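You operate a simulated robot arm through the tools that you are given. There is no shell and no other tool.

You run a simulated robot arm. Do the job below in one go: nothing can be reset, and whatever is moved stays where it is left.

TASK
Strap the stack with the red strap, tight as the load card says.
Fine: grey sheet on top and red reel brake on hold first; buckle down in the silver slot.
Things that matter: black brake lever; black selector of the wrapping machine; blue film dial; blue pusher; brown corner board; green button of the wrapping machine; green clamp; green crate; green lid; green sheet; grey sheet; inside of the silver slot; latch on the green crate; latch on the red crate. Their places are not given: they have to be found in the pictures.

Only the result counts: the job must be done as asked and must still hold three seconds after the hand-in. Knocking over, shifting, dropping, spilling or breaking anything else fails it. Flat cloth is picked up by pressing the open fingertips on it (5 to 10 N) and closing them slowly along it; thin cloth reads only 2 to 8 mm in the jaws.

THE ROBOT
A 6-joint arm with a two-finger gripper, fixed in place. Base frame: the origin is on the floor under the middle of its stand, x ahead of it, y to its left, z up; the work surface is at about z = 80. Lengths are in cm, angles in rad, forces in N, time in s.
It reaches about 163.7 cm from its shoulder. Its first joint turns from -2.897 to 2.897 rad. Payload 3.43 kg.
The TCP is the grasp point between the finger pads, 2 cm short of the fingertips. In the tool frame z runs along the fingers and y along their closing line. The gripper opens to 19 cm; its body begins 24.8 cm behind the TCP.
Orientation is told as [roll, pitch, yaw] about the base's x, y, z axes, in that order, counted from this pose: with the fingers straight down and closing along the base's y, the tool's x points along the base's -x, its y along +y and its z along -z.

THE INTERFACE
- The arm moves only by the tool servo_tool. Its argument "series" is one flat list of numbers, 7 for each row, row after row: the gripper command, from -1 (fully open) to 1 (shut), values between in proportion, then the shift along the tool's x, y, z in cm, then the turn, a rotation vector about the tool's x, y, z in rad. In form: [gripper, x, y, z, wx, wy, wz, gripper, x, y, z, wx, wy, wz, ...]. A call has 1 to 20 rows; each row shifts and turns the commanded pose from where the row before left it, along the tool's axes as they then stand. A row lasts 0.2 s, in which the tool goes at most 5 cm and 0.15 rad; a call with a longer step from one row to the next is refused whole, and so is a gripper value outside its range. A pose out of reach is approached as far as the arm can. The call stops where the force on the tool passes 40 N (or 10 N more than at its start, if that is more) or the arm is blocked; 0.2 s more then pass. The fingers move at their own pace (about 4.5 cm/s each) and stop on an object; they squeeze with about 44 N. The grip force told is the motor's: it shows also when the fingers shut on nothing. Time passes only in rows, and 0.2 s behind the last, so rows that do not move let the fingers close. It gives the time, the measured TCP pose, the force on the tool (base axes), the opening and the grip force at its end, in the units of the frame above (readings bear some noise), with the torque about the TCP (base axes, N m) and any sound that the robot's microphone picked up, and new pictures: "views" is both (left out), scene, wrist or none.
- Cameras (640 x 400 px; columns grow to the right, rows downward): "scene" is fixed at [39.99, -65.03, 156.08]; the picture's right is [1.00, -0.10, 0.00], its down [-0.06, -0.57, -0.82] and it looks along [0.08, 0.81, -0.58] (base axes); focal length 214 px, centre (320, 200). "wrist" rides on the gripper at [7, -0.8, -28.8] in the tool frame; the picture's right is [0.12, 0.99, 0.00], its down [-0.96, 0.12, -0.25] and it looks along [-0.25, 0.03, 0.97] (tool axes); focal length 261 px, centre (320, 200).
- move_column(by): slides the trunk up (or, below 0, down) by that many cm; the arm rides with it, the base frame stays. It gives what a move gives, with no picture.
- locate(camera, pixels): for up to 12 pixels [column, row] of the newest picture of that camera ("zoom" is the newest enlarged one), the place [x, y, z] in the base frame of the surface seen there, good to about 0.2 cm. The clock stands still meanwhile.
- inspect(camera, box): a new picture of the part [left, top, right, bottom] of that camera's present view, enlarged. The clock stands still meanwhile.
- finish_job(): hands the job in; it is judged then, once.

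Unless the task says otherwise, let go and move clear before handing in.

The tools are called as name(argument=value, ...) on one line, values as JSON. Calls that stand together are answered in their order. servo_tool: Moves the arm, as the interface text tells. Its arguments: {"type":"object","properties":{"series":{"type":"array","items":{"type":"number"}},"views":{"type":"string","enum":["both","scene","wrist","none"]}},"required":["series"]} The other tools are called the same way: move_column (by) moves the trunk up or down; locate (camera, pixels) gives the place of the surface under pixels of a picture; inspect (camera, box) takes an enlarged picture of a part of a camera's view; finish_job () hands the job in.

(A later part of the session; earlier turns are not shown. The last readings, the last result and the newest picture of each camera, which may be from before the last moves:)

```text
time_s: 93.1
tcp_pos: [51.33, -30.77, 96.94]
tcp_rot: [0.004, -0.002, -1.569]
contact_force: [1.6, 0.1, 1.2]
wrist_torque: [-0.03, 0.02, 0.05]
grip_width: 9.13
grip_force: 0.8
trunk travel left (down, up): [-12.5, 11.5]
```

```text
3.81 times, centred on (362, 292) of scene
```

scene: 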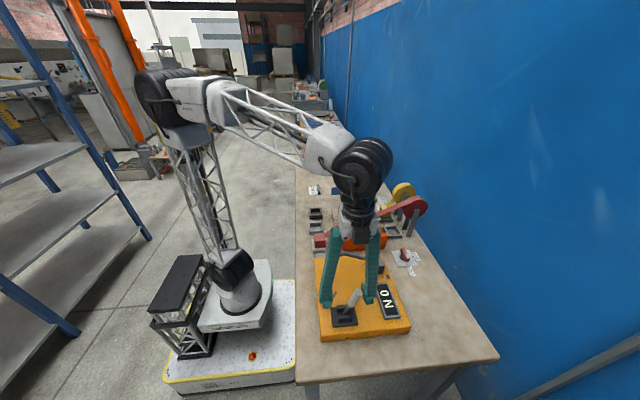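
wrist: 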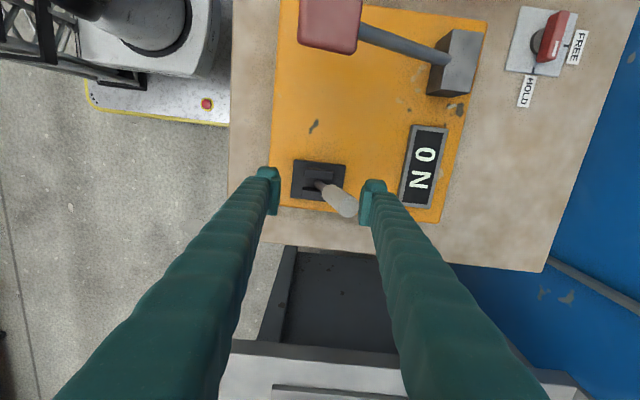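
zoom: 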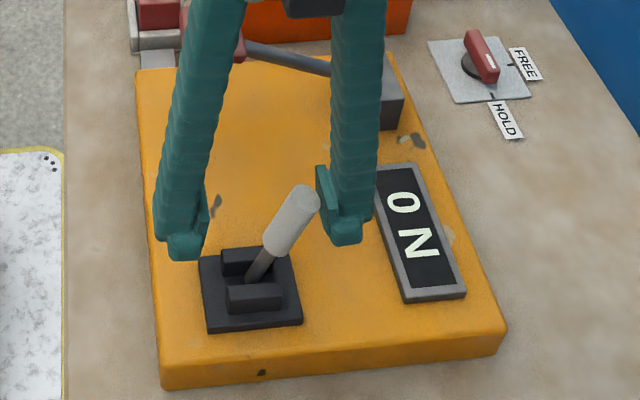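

The lever stays where it is put, with no spring. I'll push it back toward −x and watch the readout.

servo_tool(series=[0.05, 0, -0.7, 0, 0, 0, 0, 0.05, 0, -0.7, 0, 0, 0, 0, 0.05, 0, -0.7, 0, 0, 0, 0, 0.05, 0, -0.7, 0, 0, 0, 0, 0.05, 0, -0.7, 0, 0, 0, 0, 0.05, 0, -0.7, 0, 0, 0, 0, 0.05, 0, -0.7, 0, 0, 0, 0, 0.05, 0, -0.7, 0, 0, 0, 0, 0.05, 0, -0.5, 0, 0, 0, 0, 0.05, 0, 0, 0, 0, 0, 0], views="both")

inspect(camera="scene", box=[310, 240, 415, 345])

```text
time_s: 95.3
tcp_pos: [45.31, -30.73, 97.0]
tcp_rot: [0.002, -0.002, -1.57]
contact_force: [0.5, 0.8, 0.2]
wrist_torque: [0.01, 0.0, 0.04]
grip_width: 9.01
grip_force: 0.1
trunk travel left (down, up): [-12.5, 11.5]
```

scene: 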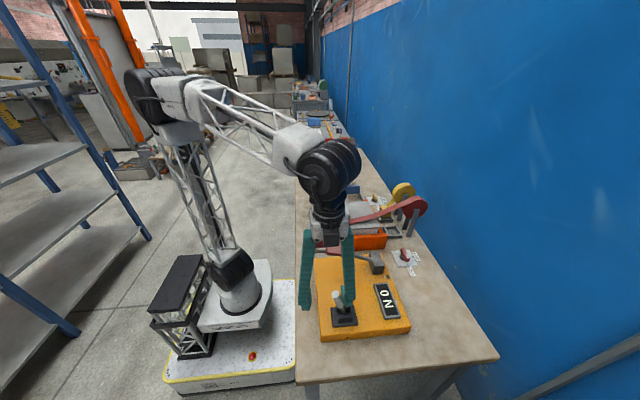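
wrist: 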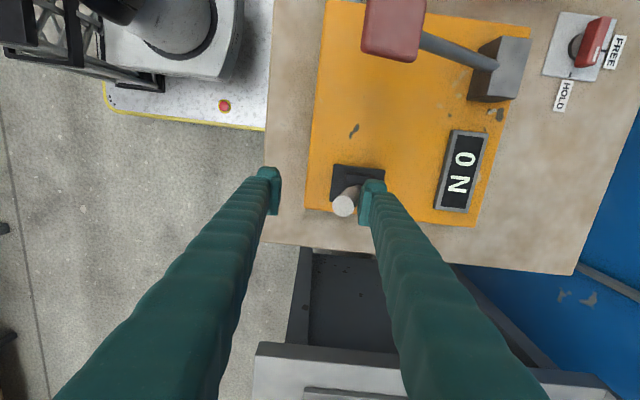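

```text
3.81 times, centred on (362, 292) of scene
```

zoom: 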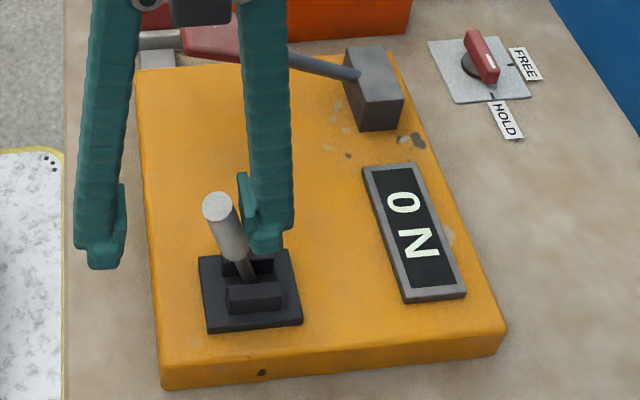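

The readout still shows 0 with the lever at about −15°. I'll push it the last bit back to its starting lean.

servo_tool(series=[0.05, 0, -0.5, 0, 0, 0, 0, 0.05, 0, -0.5, 0, 0, 0, 0, 0.05, 0, -0.5, 0, 0, 0, 0, 0.05, 0, -0.4, 0, 0, 0, 0, 0.05, 0, -0.3, 0, 0, 0, 0, 0.05, 0, 0, 0, 0, 0, 0], views="both")

inspect(camera="scene", box=[310, 240, 415, 345])

```text
time_s: 96.7
tcp_pos: [43.18, -30.78, 96.92]
tcp_rot: [0.004, -0.002, -1.569]
contact_force: [13.4, -2.5, 3.7]
wrist_torque: [-0.03, -0.34, -0.08]
grip_width: 9.87
grip_force: 7.8
trunk travel left (down, up): [-12.5, 11.5]
```

scene: 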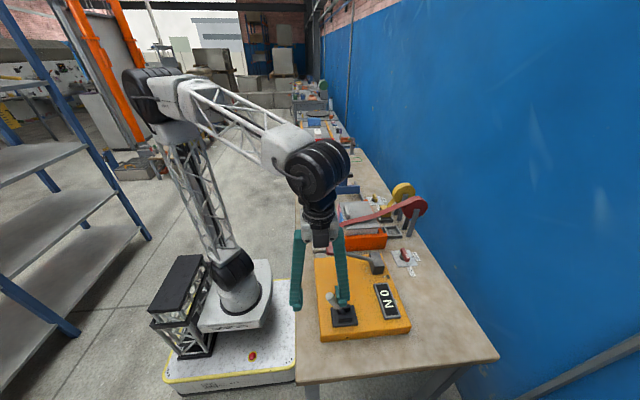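
wrist: 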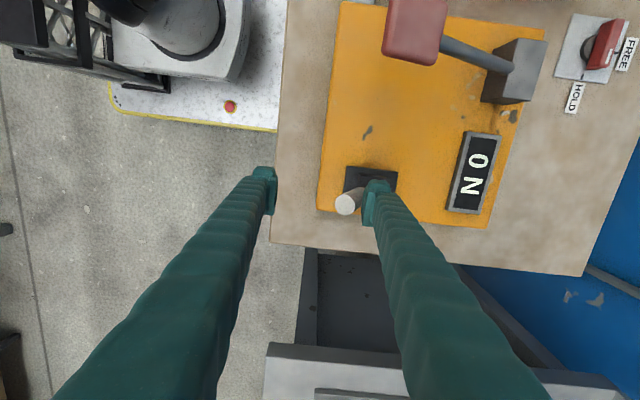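

```text
3.81 times, centred on (362, 292) of scene
```

zoom: 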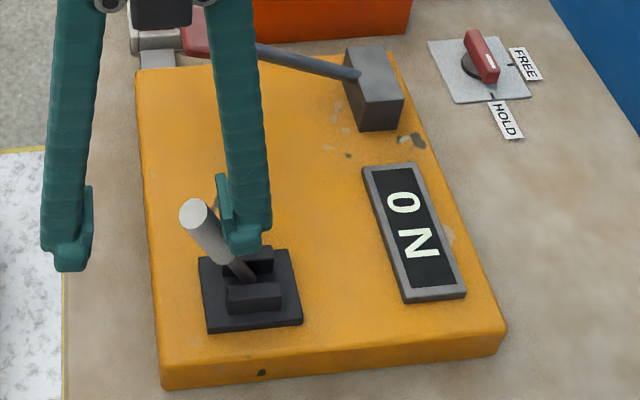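

The lever is back at its starting stop and the readout still shows 0, so it seems to be a two-position lever, not the pump by itself. I'll lift clear and test the red pad lever with a gentle press.

servo_tool(series=[0.05, 0, 1.5, 0, 0, 0, 0, 0.05, 0, 1.5, 0, 0, 0, 0, 0.05, 0, 1, 0, 0, 0, 0, 0.05, 0, 0, -4, 0, 0, 0, 0.05, 0, 0, -4, 0, 0, 0, 0.05, 0, 0, -4, 0, 0, 0, 0.05, 0, 0, -2, 0, 0, 0, 1, 4, 0.7, 0, 0, 0, 0, 1, 4.5, 0.7, 0, 0, 0, 0, 1, 4.5, 0.7, 0, 0, 0, 0, 1, 4.5, 0.7, 0, 0, 0, 0, 1, 0, 0, 0, 0, 0, 0, 1, 0, 0, 0, 0, 0, 0], views="both")

inspect(camera="scene", box=[310, 230, 415, 335])

```text
time_s: 99.5
tcp_pos: [49.66, -13.36, 110.95]
tcp_rot: [0.004, -0.001, -1.57]
contact_force: [0.1, 0.1, -0.1]
wrist_torque: [0.01, 0.03, -0.04]
grip_width: 0.0
grip_force: 30.6
trunk travel left (down, up): [-12.5, 11.5]
```

scene: 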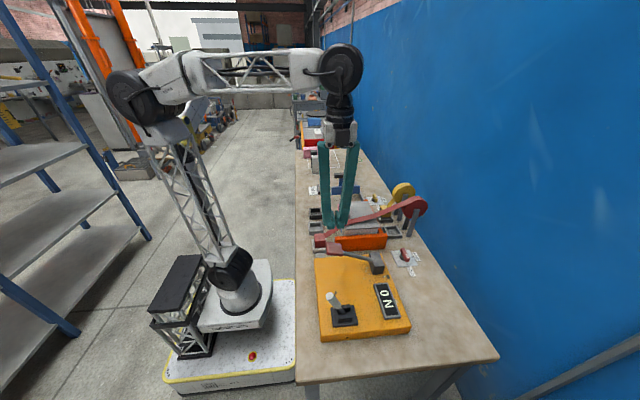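
wrist: 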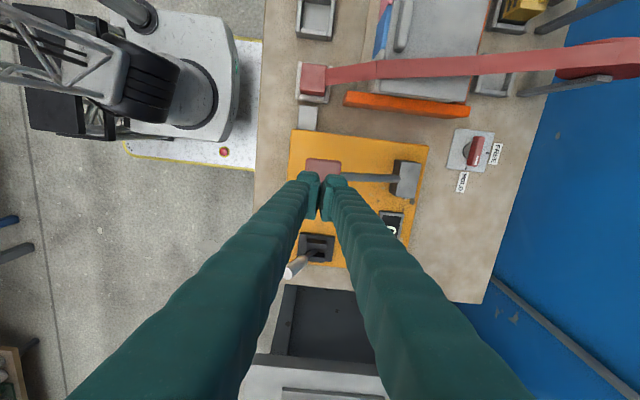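

```text
3.81 times, centred on (362, 282) of scene
```

zoom: 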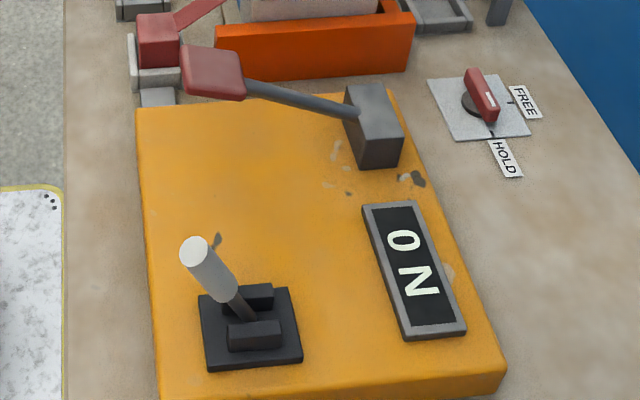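

Fingers are shut above the pad and the readout shows 0. I'll line up over the pad's middle and descend to touch it.

servo_tool(series=[1, 0.5, 0.8, 0, 0, 0, 0, 1, 0, 0, 3, 0, 0, 0, 1, 0, 0, 4, 0, 0, 0, 1, 0, 0, 2.5, 0, 0, 0, 1, 0, 0, 0.5, 0, 0, 0, 1, 0, 0, 0.5, 0, 0, 0, 1, 0, 0, 0.5, 0, 0, 0, 1, 0, 0, 0, 0, 0, 0], views="both")

inspect(camera="scene", box=[310, 230, 415, 335])

```text
time_s: 101.3
tcp_pos: [50.56, -12.81, 99.84]
tcp_rot: [0.003, -0.003, -1.567]
contact_force: [-0.7, -0.3, 1.7]
wrist_torque: [-0.01, 0.03, 0.04]
grip_width: 0.01
grip_force: 34.4
trunk travel left (down, up): [-12.5, 11.5]
```

scene: 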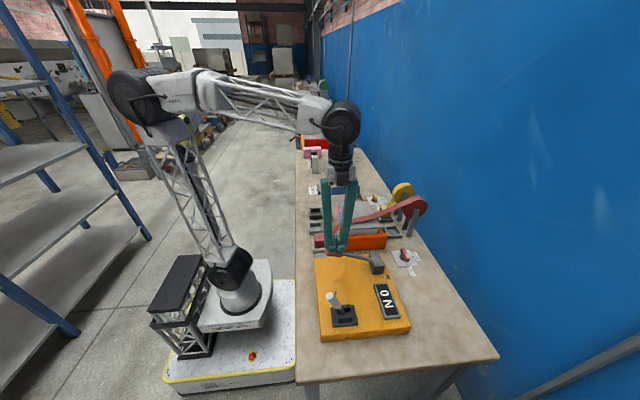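
wrist: 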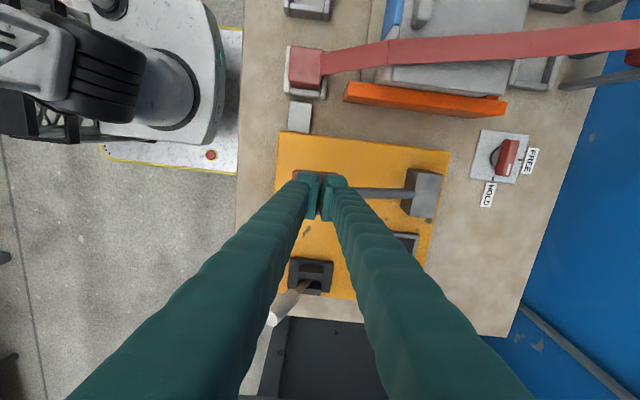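

```text
3.81 times, centred on (362, 282) of scene
```

zoom: 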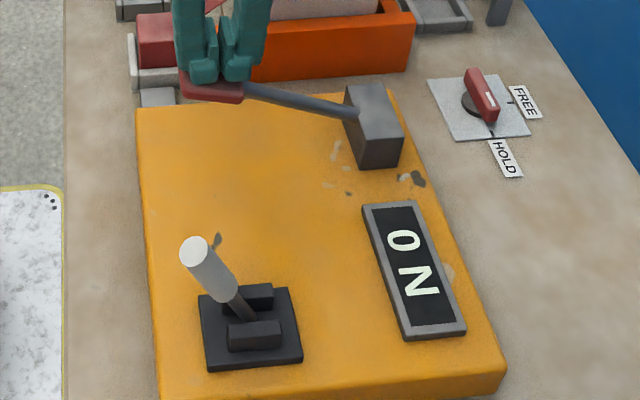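

The tips rest on the pad (1.7 N). I'll press down 1.5 cm in small steps and watch the readout.

servo_tool(series=[1, 0, 0, 0.3, 0, 0, 0, 1, 0, 0, 0.3, 0, 0, 0, 1, 0, 0, 0.3, 0, 0, 0, 1, 0, 0, 0.3, 0, 0, 0, 1, 0, 0, 0.3, 0, 0, 0, 1, 0, 0, 0, 0, 0, 0], views="scene")

inspect(camera="scene", box=[310, 230, 415, 335])

```text
time_s: 102.7
tcp_pos: [50.56, -12.79, 98.4]
tcp_rot: [0.0, -0.003, -1.568]
contact_force: [-0.7, -0.2, 2.8]
wrist_torque: [0.03, 0.07, 0.0]
grip_width: 0.0
grip_force: 34.1
trunk travel left (down, up): [-12.5, 11.5]
```

scene: 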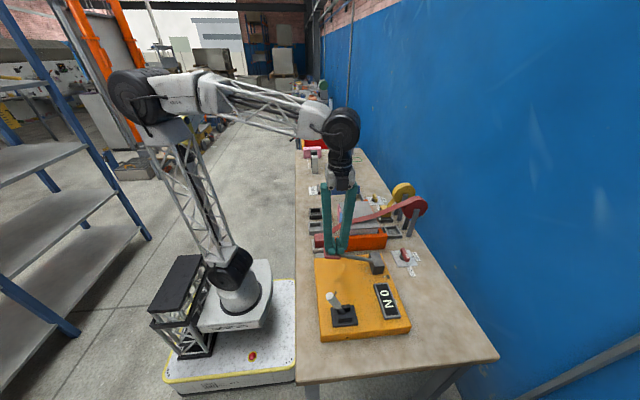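

```text
3.81 times, centred on (362, 282) of scene
```

zoom: 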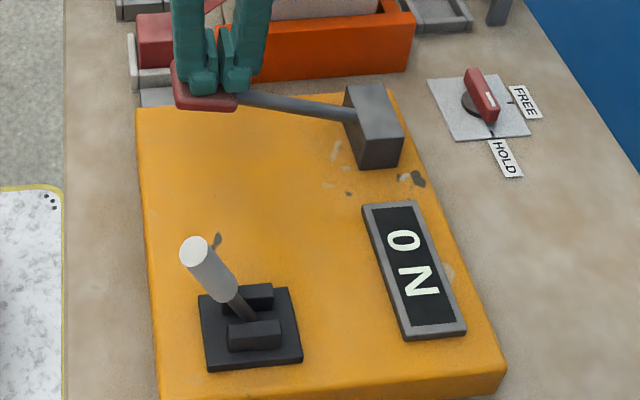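

It yields with 2.8 N and the readout is still 0. I'll press further in steps.

servo_tool(series=[1, 0, -0.1, 0.4, 0, 0, 0, 1, 0, -0.1, 0.4, 0, 0, 0, 1, 0, -0.1, 0.4, 0, 0, 0, 1, 0, -0.1, 0.4, 0, 0, 0, 1, 0, -0.1, 0.4, 0, 0, 0, 1, 0, 0, 0, 0, 0, 0], views="scene")

inspect(camera="scene", box=[310, 230, 415, 335])

```text
time_s: 104.1
tcp_pos: [50.05, -12.84, 96.43]
tcp_rot: [0.005, -0.002, -1.568]
contact_force: [-0.3, -1.0, 4.7]
wrist_torque: [-0.02, 0.06, 0.01]
grip_width: 0.01
grip_force: 34.1
trunk travel left (down, up): [-12.5, 11.5]
```

scene: 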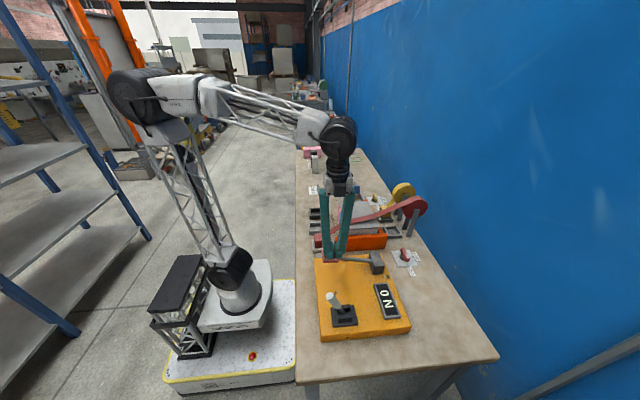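

```text
3.81 times, centred on (362, 282) of scene
```

zoom: 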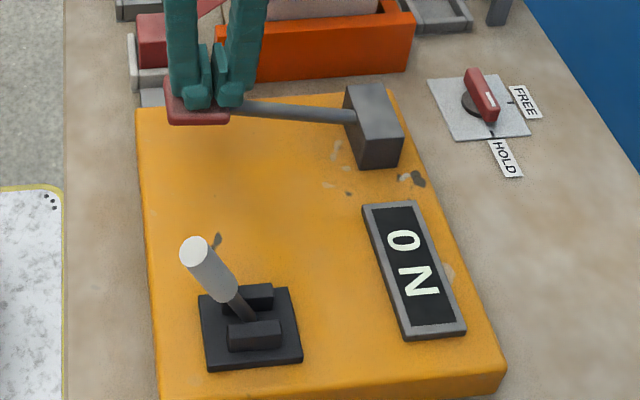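

The pad is spring-loaded (force rising to 4.7 N) and the readout is still 0. I'll press on toward the bottom of its stroke.

servo_tool(series=[1, 0, -0.06, 0.5, 0, 0, 0, 1, 0, -0.06, 0.5, 0, 0, 0, 1, 0, -0.06, 0.5, 0, 0, 0, 1, 0, -0.04, 0.5, 0, 0, 0, 1, 0, -0.04, 0.5, 0, 0, 0, 1, 0, 0, 0.5, 0, 0, 0, 1, 0, 0, 0, 0, 0, 0], views="scene")

inspect(camera="scene", box=[310, 230, 415, 335])

```text
time_s: 105.5
tcp_pos: [49.9, -12.86, 93.85]
tcp_rot: [0.006, -0.001, -1.57]
contact_force: [-8.0, 3.4, 25.7]
wrist_torque: [0.09, -0.14, 0.02]
grip_width: 0.02
grip_force: 34.0
trunk travel left (down, up): [-12.5, 11.5]
stopped in row 7: the force on the tool passed its limit at 48 N (the readings are from after the stop); the commanded pose is now the measured one
```

scene: 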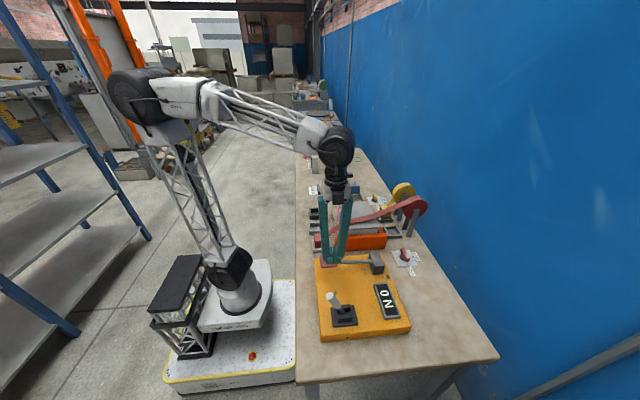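

```text
3.81 times, centred on (362, 282) of scene
```

zoom: 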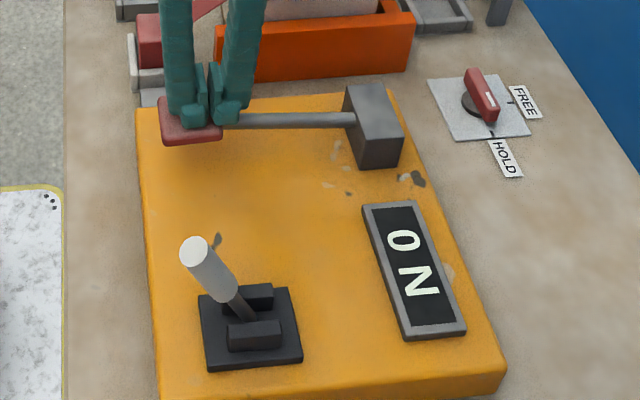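

The pad reached its bottom stop near level and the readout still shows 0. I'll let it come back up and look at the buckle and gauge again.

servo_tool(series=[1, 0, 0, -0.5, 0, 0, 0, 1, 0, 0, -1, 0, 0, 0, 1, 0, 0.1, -1.5, 0, 0, 0, 1, 0, 0.2, -2, 0, 0, 0, 1, 0, 0, -2, 0, 0, 0, 1, 0, 0, -3, 0, 0, 0, 1, 0, 0, -4, 0, 0, 0, 1, 0, 0, -4, 0, 0, 0, 1, 0, 0, 0, 0, 0, 0], views="both")

inspect(camera="scene", box=[305, 215, 425, 335])

inspect(camera="wrist", box=[230, 0, 530, 200])

```text
time_s: 107.5
tcp_pos: [50.21, -12.85, 111.73]
tcp_rot: [0.004, -0.001, -1.568]
contact_force: [0.1, -0.4, -0.2]
wrist_torque: [-0.02, -0.05, -0.01]
grip_width: 0.01
grip_force: 34.5
trunk travel left (down, up): [-12.5, 11.5]
```

scene: 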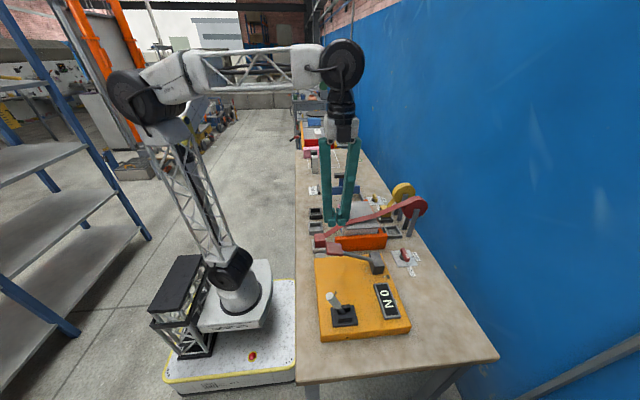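
wrist: 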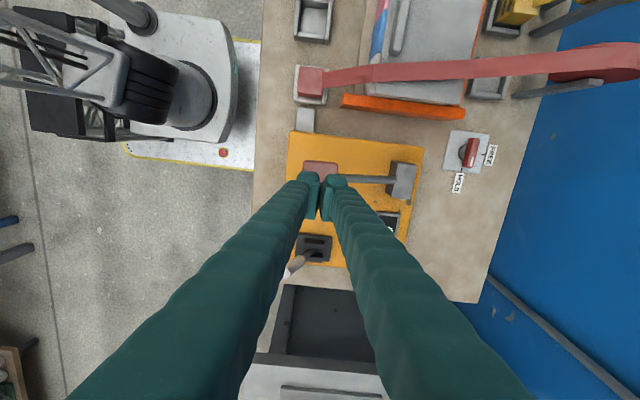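

```text
3.33 times, centred on (365, 275) of scene
```

zoom: 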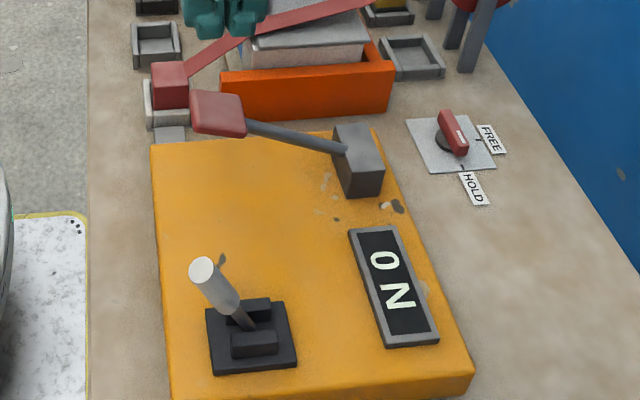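

```text
2.00 times, centred on (380, 100) of wrist
```

zoom: 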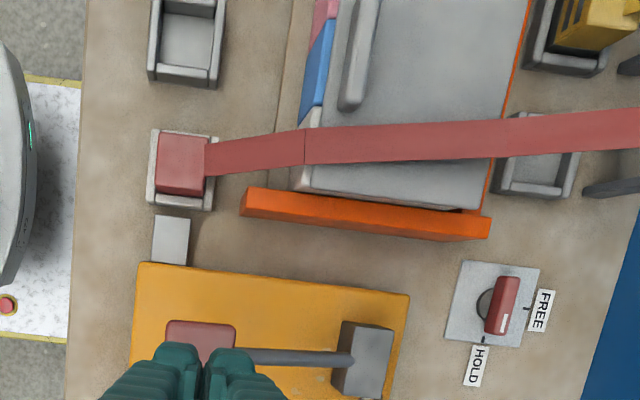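

The pad sprang back up and the readout stays 0. I'll check how deep the buckle sits compared with its holder position.

locate(camera="wrist", pixels=[[308, 76], [318, 76], [308, 92], [318, 93], [313, 84], [300, 82], [324, 72], [345, 79], [380, 74], [440, 70], [305, 120], [313, 100]])

inspect(camera="wrist", box=[280, 50, 350, 140])

inspect(camera="scene", box=[305, 220, 350, 260])

```text
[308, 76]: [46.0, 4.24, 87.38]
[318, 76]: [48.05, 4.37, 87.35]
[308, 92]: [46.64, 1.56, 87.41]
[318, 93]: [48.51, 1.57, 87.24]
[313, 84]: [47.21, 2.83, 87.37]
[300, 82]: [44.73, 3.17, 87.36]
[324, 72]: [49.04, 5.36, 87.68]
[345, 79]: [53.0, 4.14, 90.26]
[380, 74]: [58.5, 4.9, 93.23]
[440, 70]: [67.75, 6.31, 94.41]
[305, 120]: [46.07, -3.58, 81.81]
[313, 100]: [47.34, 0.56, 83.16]
```

```text
4.44 times, centred on (315, 95) of wrist
```

zoom: 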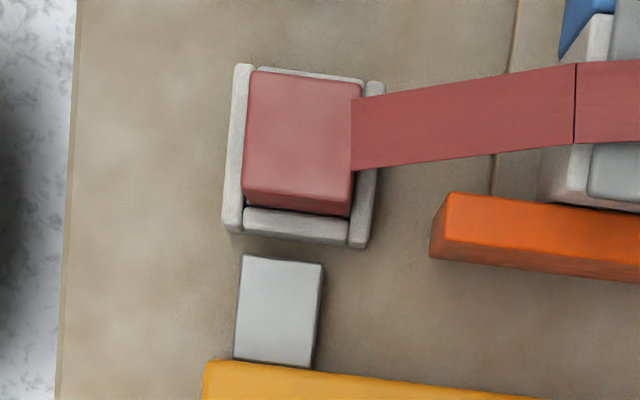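

```text
10.00 times, centred on (328, 240) of scene
```

zoom: 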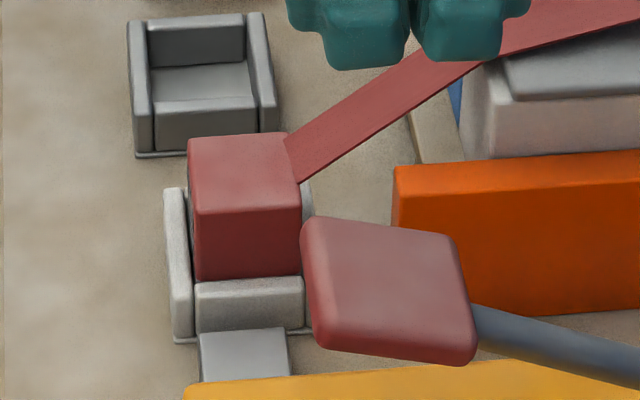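

The buckle's top is at 87.37, as it was in its holder. I'll check the empty holder's floor height against the slot's (80.3).

locate(camera="wrist", pixels=[[488, 80], [490, 90], [486, 84], [475, 85], [496, 84], [505, 82], [313, 20], [313, 35]])

inspect(camera="wrist", box=[440, 0, 640, 130])

```text
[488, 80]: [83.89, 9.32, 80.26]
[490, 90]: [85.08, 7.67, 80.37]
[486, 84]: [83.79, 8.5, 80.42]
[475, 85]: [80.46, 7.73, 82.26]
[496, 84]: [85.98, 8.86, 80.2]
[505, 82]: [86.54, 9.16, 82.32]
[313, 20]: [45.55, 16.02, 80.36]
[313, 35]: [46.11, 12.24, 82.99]
```

```text
3.08 times, centred on (540, 65) of wrist
```

zoom: 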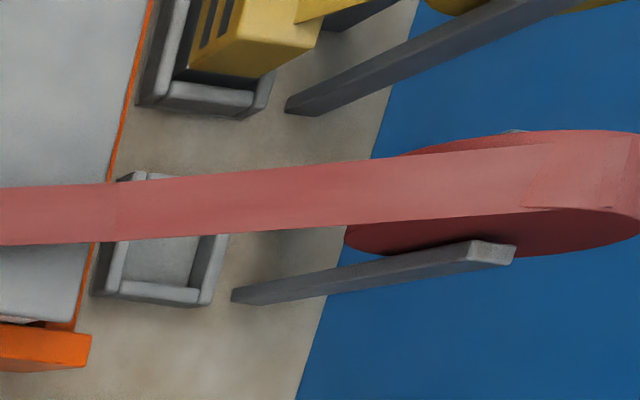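

Both floors are at 80.3, so the buckle is fully down. The pale lever may be the pawl switch for the pad, so I'll put it to its +x side and try the pad again.

servo_tool(series=[0.05, -4.5, -0.5, 0, 0, 0, 0, 0.05, -4.5, -0.5, 0, 0, 0, 0, 0.05, -4.5, -0.5, 0, 0, 0, 0, 0.05, -4.5, -0.4, 0, 0, 0, 0, 0.05, 0, 0, 3, 0, 0, 0, 0.05, 0, 0, 4, 0, 0, 0, 0.05, 0, 0, 4, 0, 0, 0, 0.05, 0, 0, 3.8, 0, 0, 0, 0.05, 0, 1, 0, 0, 0, 0, 0.05, 0, 1, 0, 0, 0, 0, 0.05, 0, 1, 0, 0, 0, 0, 0.05, 0, 1, 0, 0, 0, 0, 0.05, 0, 1, 0, 0, 0, 0, 0.05, 0, 1, 0, 0, 0, 0, 0.05, 0, 1, 0, 0, 0, 0, 0.05, 0, 1, 0, 0, 0, 0, 0.05, 0, 1, 0, 0, 0, 0, 0.05, 0, 0.6, 0, 0, 0, 0, 0.05, 0, 0, 0, 0, 0, 0], views="both")

inspect(camera="scene", box=[305, 235, 415, 345])

```text
time_s: 111.5
tcp_pos: [58.02, -30.8, 97.0]
tcp_rot: [0.005, -0.003, -1.567]
contact_force: [-0.4, -0.9, -0.8]
wrist_torque: [0.0, -0.01, -0.03]
grip_width: 9.0
grip_force: 0.0
trunk travel left (down, up): [-12.5, 11.5]
```

scene: 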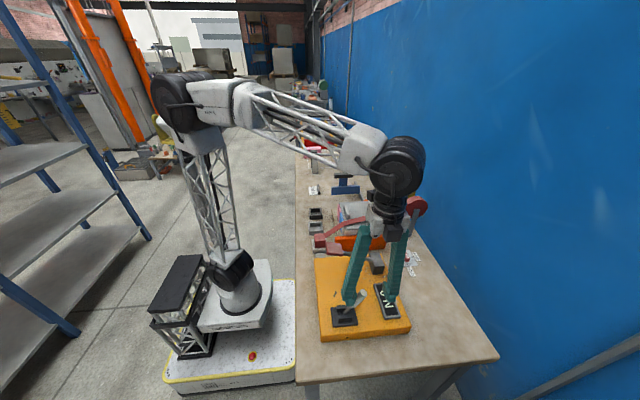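
wrist: 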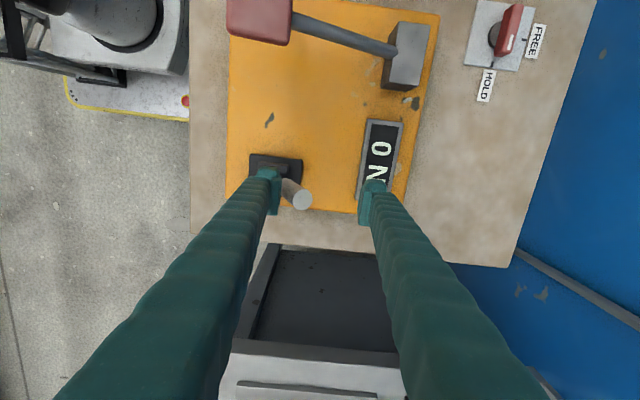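

```text
3.64 times, centred on (360, 290) of scene
```

zoom: 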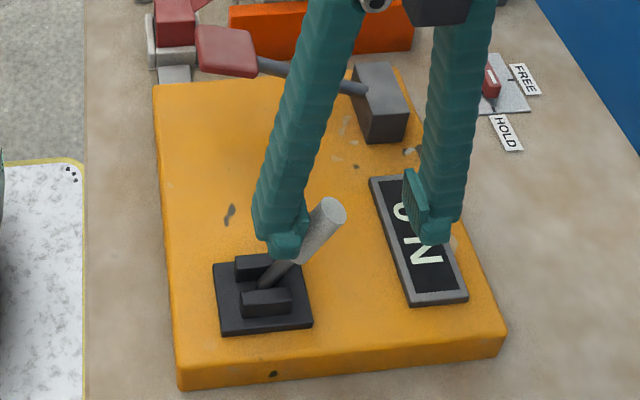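

The lever is over at its +x side (readout still 0). I'll push the last 0.5 cm to its stop, back off, rise, and go to the pad with shut fingers.

servo_tool(series=[0.05, 0, 0.5, 0, 0, 0, 0, 0.05, 0, 0, 0, 0, 0, 0, 0.05, 0, -1.5, 0, 0, 0, 0, 0.05, 0, -1.5, 0, 0, 0, 0, 0.05, 0, 0, -4, 0, 0, 0, 0.05, 0, 0, -4, 0, 0, 0, 0.05, 0, 0, -4, 0, 0, 0, 0.05, 0, 0, -2, 0, 0, 0, 1, 4, -1, 0, 0, 0, 0, 1, 4.6, -1.1, 0, 0, 0, 0, 1, 4.7, -1.1, 0, 0, 0, 0, 1, 4.7, -1.1, 0, 0, 0, 0, 1, 0, -0.7, 0, 0, 0, 0, 1, 0, 0, 0, 0, 0, 0], views="both")

inspect(camera="scene", box=[305, 235, 415, 345])

```text
time_s: 114.5
tcp_pos: [50.29, -12.72, 110.84]
tcp_rot: [0.006, -0.001, -1.569]
contact_force: [0.9, 0.2, 0.8]
wrist_torque: [0.0, 0.03, 0.02]
grip_width: 0.0
grip_force: 30.0
trunk travel left (down, up): [-12.5, 11.5]
```

scene: 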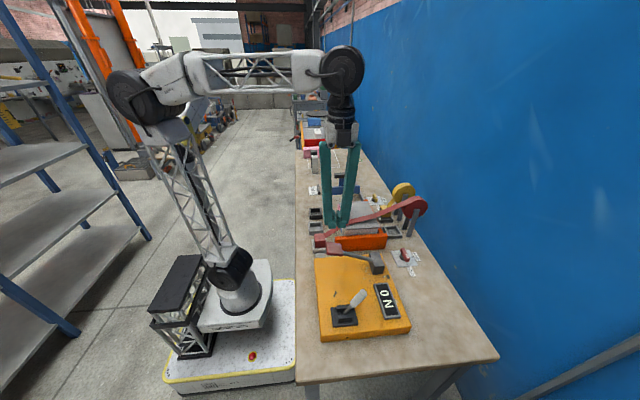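
wrist: 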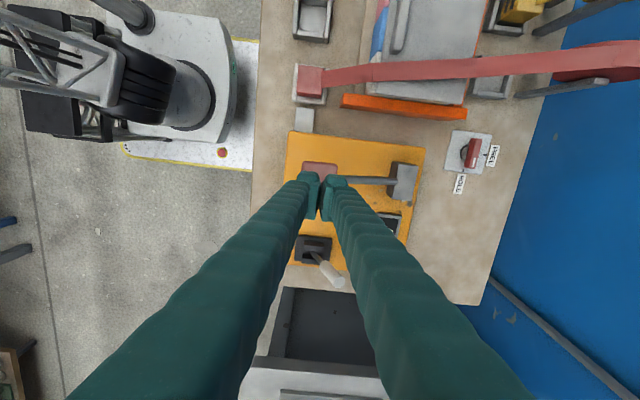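

```text
3.64 times, centred on (360, 290) of scene
```

zoom: 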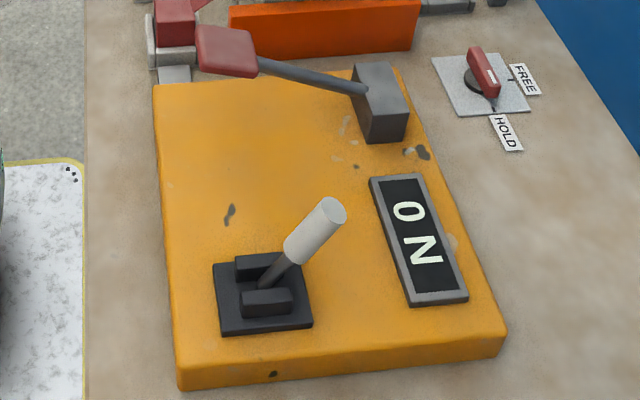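

The lever rests at its +x stop. Now I'll press the pad about 3 cm and watch the readout.

servo_tool(series=[1, 0, 0, 3, 0, 0, 0, 1, 0, 0, 4, 0, 0, 0, 1, 0, 0, 3, 0, 0, 0, 1, 0, 0, 0.5, 0, 0, 0, 1, 0, 0, 0.5, 0, 0, 0, 1, 0, 0, 0.5, 0, 0, 0, 1, 0, -0.05, 0.5, 0, 0, 0, 1, 0, -0.05, 0.5, 0, 0, 0, 1, 0, 0, 0, 0, 0, 0], views="scene")

inspect(camera="scene", box=[305, 235, 415, 345])

```text
time_s: 116.5
tcp_pos: [50.33, -12.79, 98.49]
tcp_rot: [0.005, -0.002, -1.57]
contact_force: [-1.6, -0.1, 2.7]
wrist_torque: [-0.01, 0.06, 0.01]
grip_width: 0.0
grip_force: 34.0
trunk travel left (down, up): [-12.5, 11.5]
```

scene: 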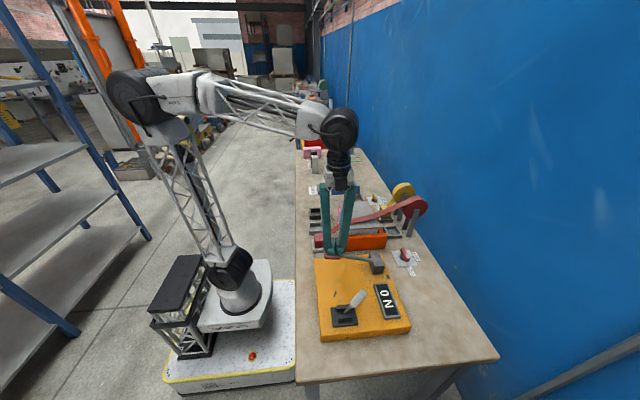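

```text
3.64 times, centred on (360, 290) of scene
```

zoom: 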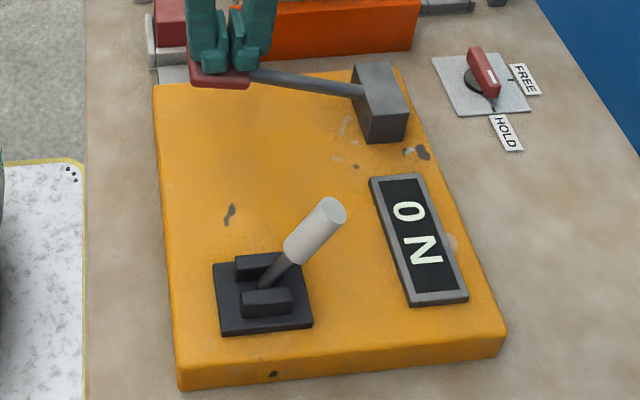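

Same light spring and 0 N so far; I'll press down to just before the bottom stop.

servo_tool(series=[1, 0, -0.05, 0.5, 0, 0, 0, 1, 0, -0.05, 0.5, 0, 0, 0, 1, 0, -0.05, 0.5, 0, 0, 0, 1, 0, -0.05, 0.5, 0, 0, 0, 1, 0, -0.05, 0.5, 0, 0, 0, 1, 0, -0.05, 0.5, 0, 0, 0, 1, 0, 0, 0.5, 0, 0, 0, 1, 0, 0, 0.4, 0, 0, 0, 1, 0, 0, 0, 0, 0, 0], views="scene")

inspect(camera="scene", box=[305, 235, 415, 345])

```text
time_s: 118.5
tcp_pos: [50.06, -12.84, 94.52]
tcp_rot: [0.003, -0.003, -1.569]
contact_force: [-1.8, -1.0, 7.4]
wrist_torque: [0.01, -0.06, -0.03]
grip_width: 0.0
grip_force: 34.3
trunk travel left (down, up): [-12.5, 11.5]
```

scene: 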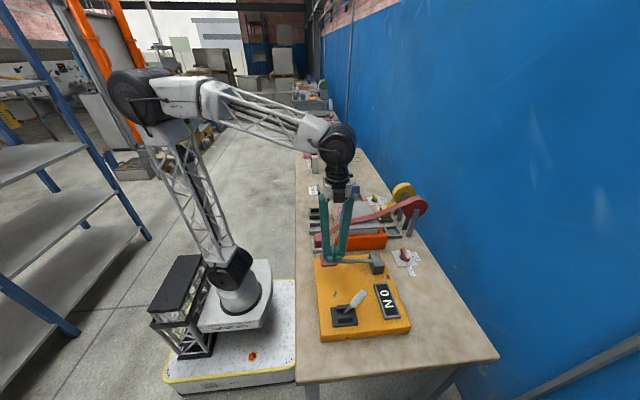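

```text
3.64 times, centred on (360, 290) of scene
```

zoom: 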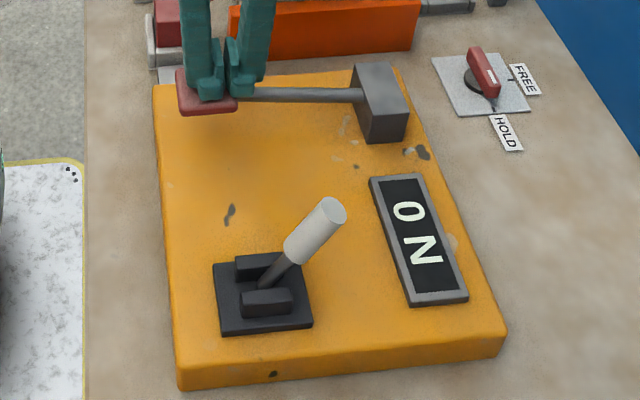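

The readout stays at 0 with the pad down too, so the pad is likely the spring-loaded release and the pale lever the ratchet, perhaps needing several strokes. I'll let the pad up and return to the lever with a narrower fork.

servo_tool(series=[1, 0, 0, -1, 0, 0, 0, 1, 0, 0.1, -2, 0, 0, 0, 1, 0, 0.2, -2.5, 0, 0, 0, 1, 0, 0, -3, 0, 0, 0, 1, 0, 0, -4, 0, 0, 0, 1, 0, 0, -4, 0, 0, 0, 0.316, -4.5, 1.4, 0, 0, 0, 0, 0.316, -4.5, 1.4, 0, 0, 0, 0, 0.316, -4.5, 1.4, 0, 0, 0, 0, 0.316, -4.5, 1.5, 0, 0, 0, 0, 0.316, 0, 0, 3, 0, 0, 0, 0.316, 0, 0, 4, 0, 0, 0, 0.316, 0, 0, 4, 0, 0, 0, 0.316, 0, 0, 2, 0, 0, 0, 0.316, 0, 0, 0, 0, 0, 0], views="both")

inspect(camera="scene", box=[305, 235, 415, 345])

```text
time_s: 121.7
tcp_pos: [56.05, -30.8, 98.07]
tcp_rot: [0.006, -0.003, -1.567]
contact_force: [0.2, -0.7, 0.5]
wrist_torque: [0.01, -0.01, 0.0]
grip_width: 6.45
grip_force: 0.1
trunk travel left (down, up): [-12.5, 11.5]
```

scene: 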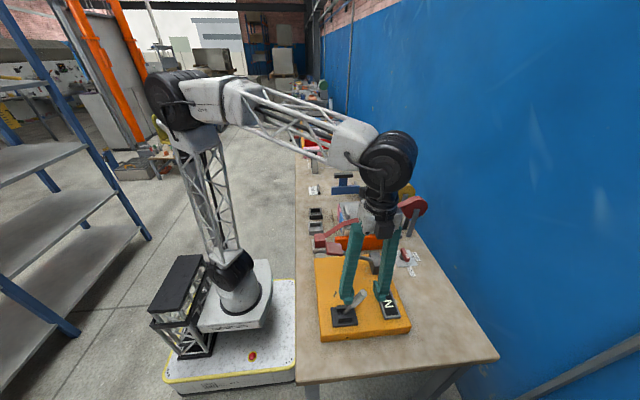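
wrist: 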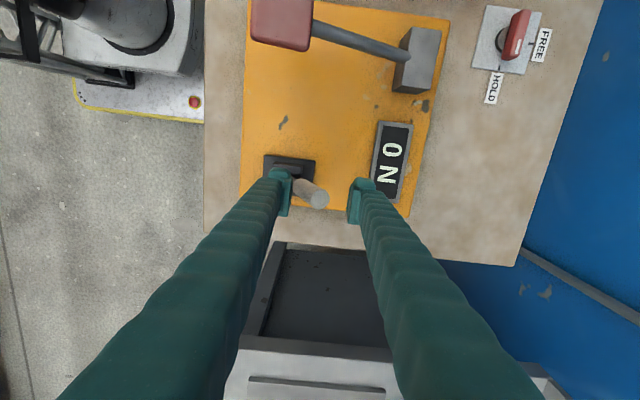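

```text
3.64 times, centred on (360, 290) of scene
```

zoom: 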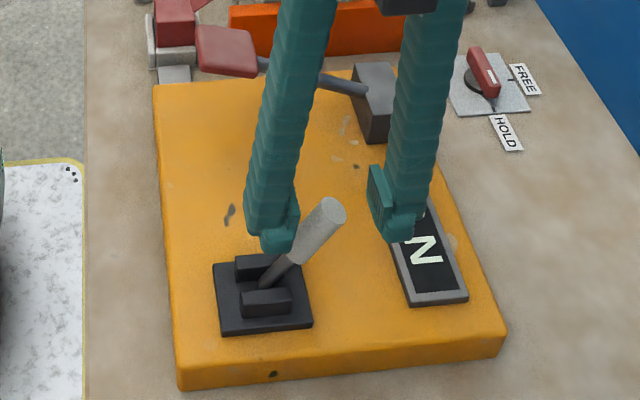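

The fork is around the lever. I'll make a full return stroke to −x, then check the readout.

servo_tool(series=[0.316, 0, -0.5, 1, 0, 0, 0, 0.316, 0, -1.2, 0, 0, 0, 0, 0.316, 0, -1.2, 0, 0, 0, 0, 0.316, 0, -1.2, 0, 0, 0, 0, 0.316, 0, -1.2, 0, 0, 0, 0, 0.316, 0, -1.2, 0, 0, 0, 0, 0.316, 0, -1.2, 0, 0, 0, 0, 0.316, 0, -1.2, 0, 0, 0, 0, 0.316, 0, -1, 0, 0, 0, 0, 0.316, 0, -0.6, 0, 0, 0, 0, 0.316, 0, -0.4, 0, 0, 0, 0, 0.316, 0, 0, 0, 0, 0, 0], views="both")

inspect(camera="scene", box=[305, 235, 415, 345])

```text
time_s: 124.3
tcp_pos: [45.13, -30.74, 97.0]
tcp_rot: [0.005, -0.001, -1.569]
contact_force: [0.4, -0.4, -0.2]
wrist_torque: [-0.01, -0.02, -0.02]
grip_width: 6.5
grip_force: 0.0
trunk travel left (down, up): [-12.5, 11.5]
```

scene: 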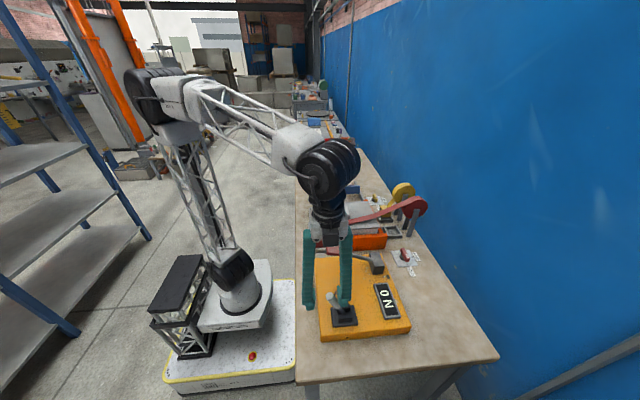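
wrist: 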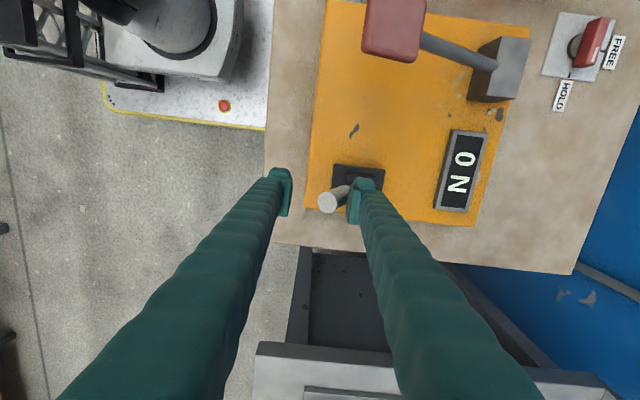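

```text
3.64 times, centred on (360, 290) of scene
```

zoom: 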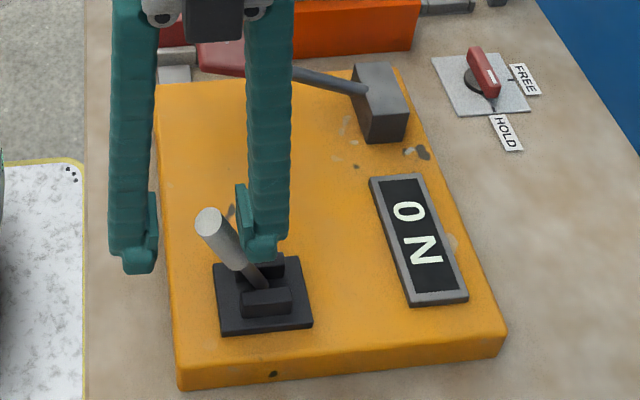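

Still 0 N after another cycle. One combination is untested: lever at +x with the pad pressed fully to its bottom stop. I'll push the lever to +x again.

servo_tool(series=[0.316, 0, 1.2, 0, 0, 0, 0, 0.316, 0, 1.2, 0, 0, 0, 0, 0.316, 0, 1.2, 0, 0, 0, 0, 0.316, 0, 1.2, 0, 0, 0, 0, 0.316, 0, 1.2, 0, 0, 0, 0, 0.316, 0, 1.2, 0, 0, 0, 0, 0.316, 0, 1.2, 0, 0, 0, 0, 0.316, 0, 1.2, 0, 0, 0, 0, 0.316, 0, 1.2, 0, 0, 0, 0, 0.316, 0, 0.8, 0, 0, 0, 0, 0.316, 0, 0.3, 0, 0, 0, 0, 0.316, 0, 0.3, 0, 0, 0, 0, 0.316, 0, 0, 0, 0, 0, 0], views="both")

inspect(camera="scene", box=[305, 235, 415, 345])

```text
time_s: 127.1
tcp_pos: [57.25, -30.82, 97.18]
tcp_rot: [0.006, -0.004, -1.569]
contact_force: [-5.6, 1.3, -1.0]
wrist_torque: [0.01, 0.05, -0.05]
grip_width: 6.78
grip_force: 2.7
trunk travel left (down, up): [-12.5, 11.5]
```

scene: 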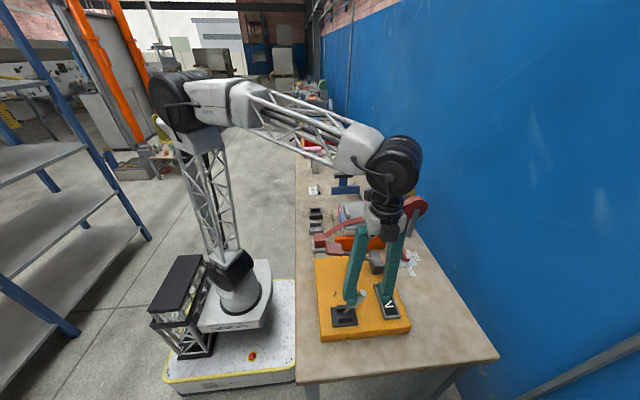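
wrist: 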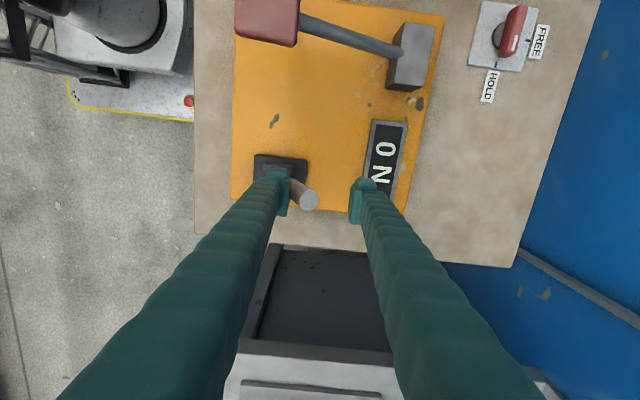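

```text
3.64 times, centred on (360, 290) of scene
```

zoom: 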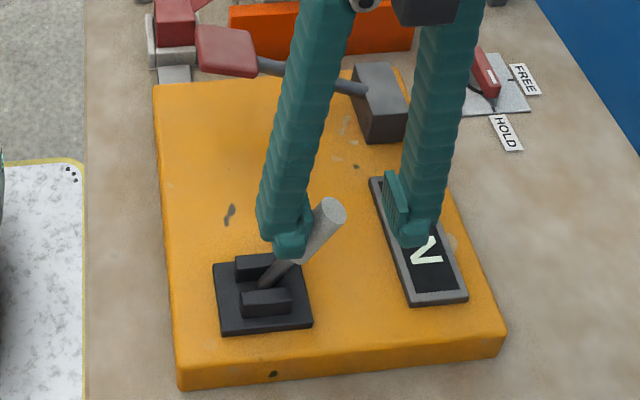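

Still 0 N with the lever at the +x stop. I'll back off, rise, go to the pad and press it fully to its bottom stop with the lever in this position.

servo_tool(series=[0.316, 0, -0.8, 0, 0, 0, 0, 0.316, 0, 0, -4, 0, 0, 0, 0.316, 0, 0, -4, 0, 0, 0, 0.316, 0, 0, -4, 0, 0, 0, 0.316, 0, 0, -1, 0, 0, 0, 1, 4.5, -1.5, 0, 0, 0, 0, 1, 4.5, -1.5, 0, 0, 0, 0, 1, 4.5, -1.5, 0, 0, 0, 0, 1, 4.5, -1.5, 0, 0, 0, 0, 1, 0, 0, 3, 0, 0, 0, 1, 0, 0, 4, 0, 0, 0, 1, 0, 0, 3, 0, 0, 0, 1, 0, 0, 1, 0, 0, 0, 1, 0, -0.1, 1, 0, 0, 0, 1, 0, -0.1, 1, 0, 0, 0, 1, 0, -0.1, 1, 0, 0, 0, 1, 0, -0.1, 1, 0, 0, 0, 1, 0, 0, 0.7, 0, 0, 0, 1, 0, 0, 0.5, 0, 0, 0, 1, 0, 0, 0, 0, 0, 0], views="scene")

inspect(camera="scene", box=[305, 235, 415, 345])

```text
time_s: 131.3
tcp_pos: [50.15, -12.82, 93.84]
tcp_rot: [0.006, -0.004, -1.568]
contact_force: [-4.6, -0.7, 17.5]
wrist_torque: [0.03, -0.09, -0.02]
grip_width: 0.0
grip_force: 34.0
trunk travel left (down, up): [-12.5, 11.5]
```

scene: 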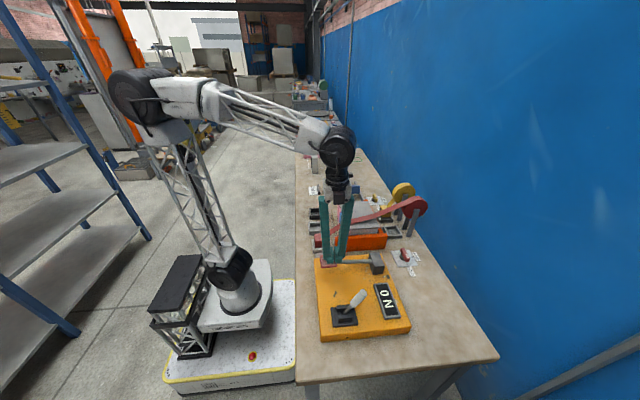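

```text
3.64 times, centred on (360, 290) of scene
```

zoom: 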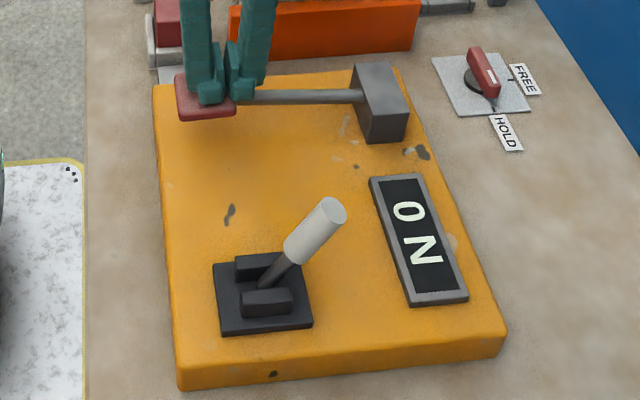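

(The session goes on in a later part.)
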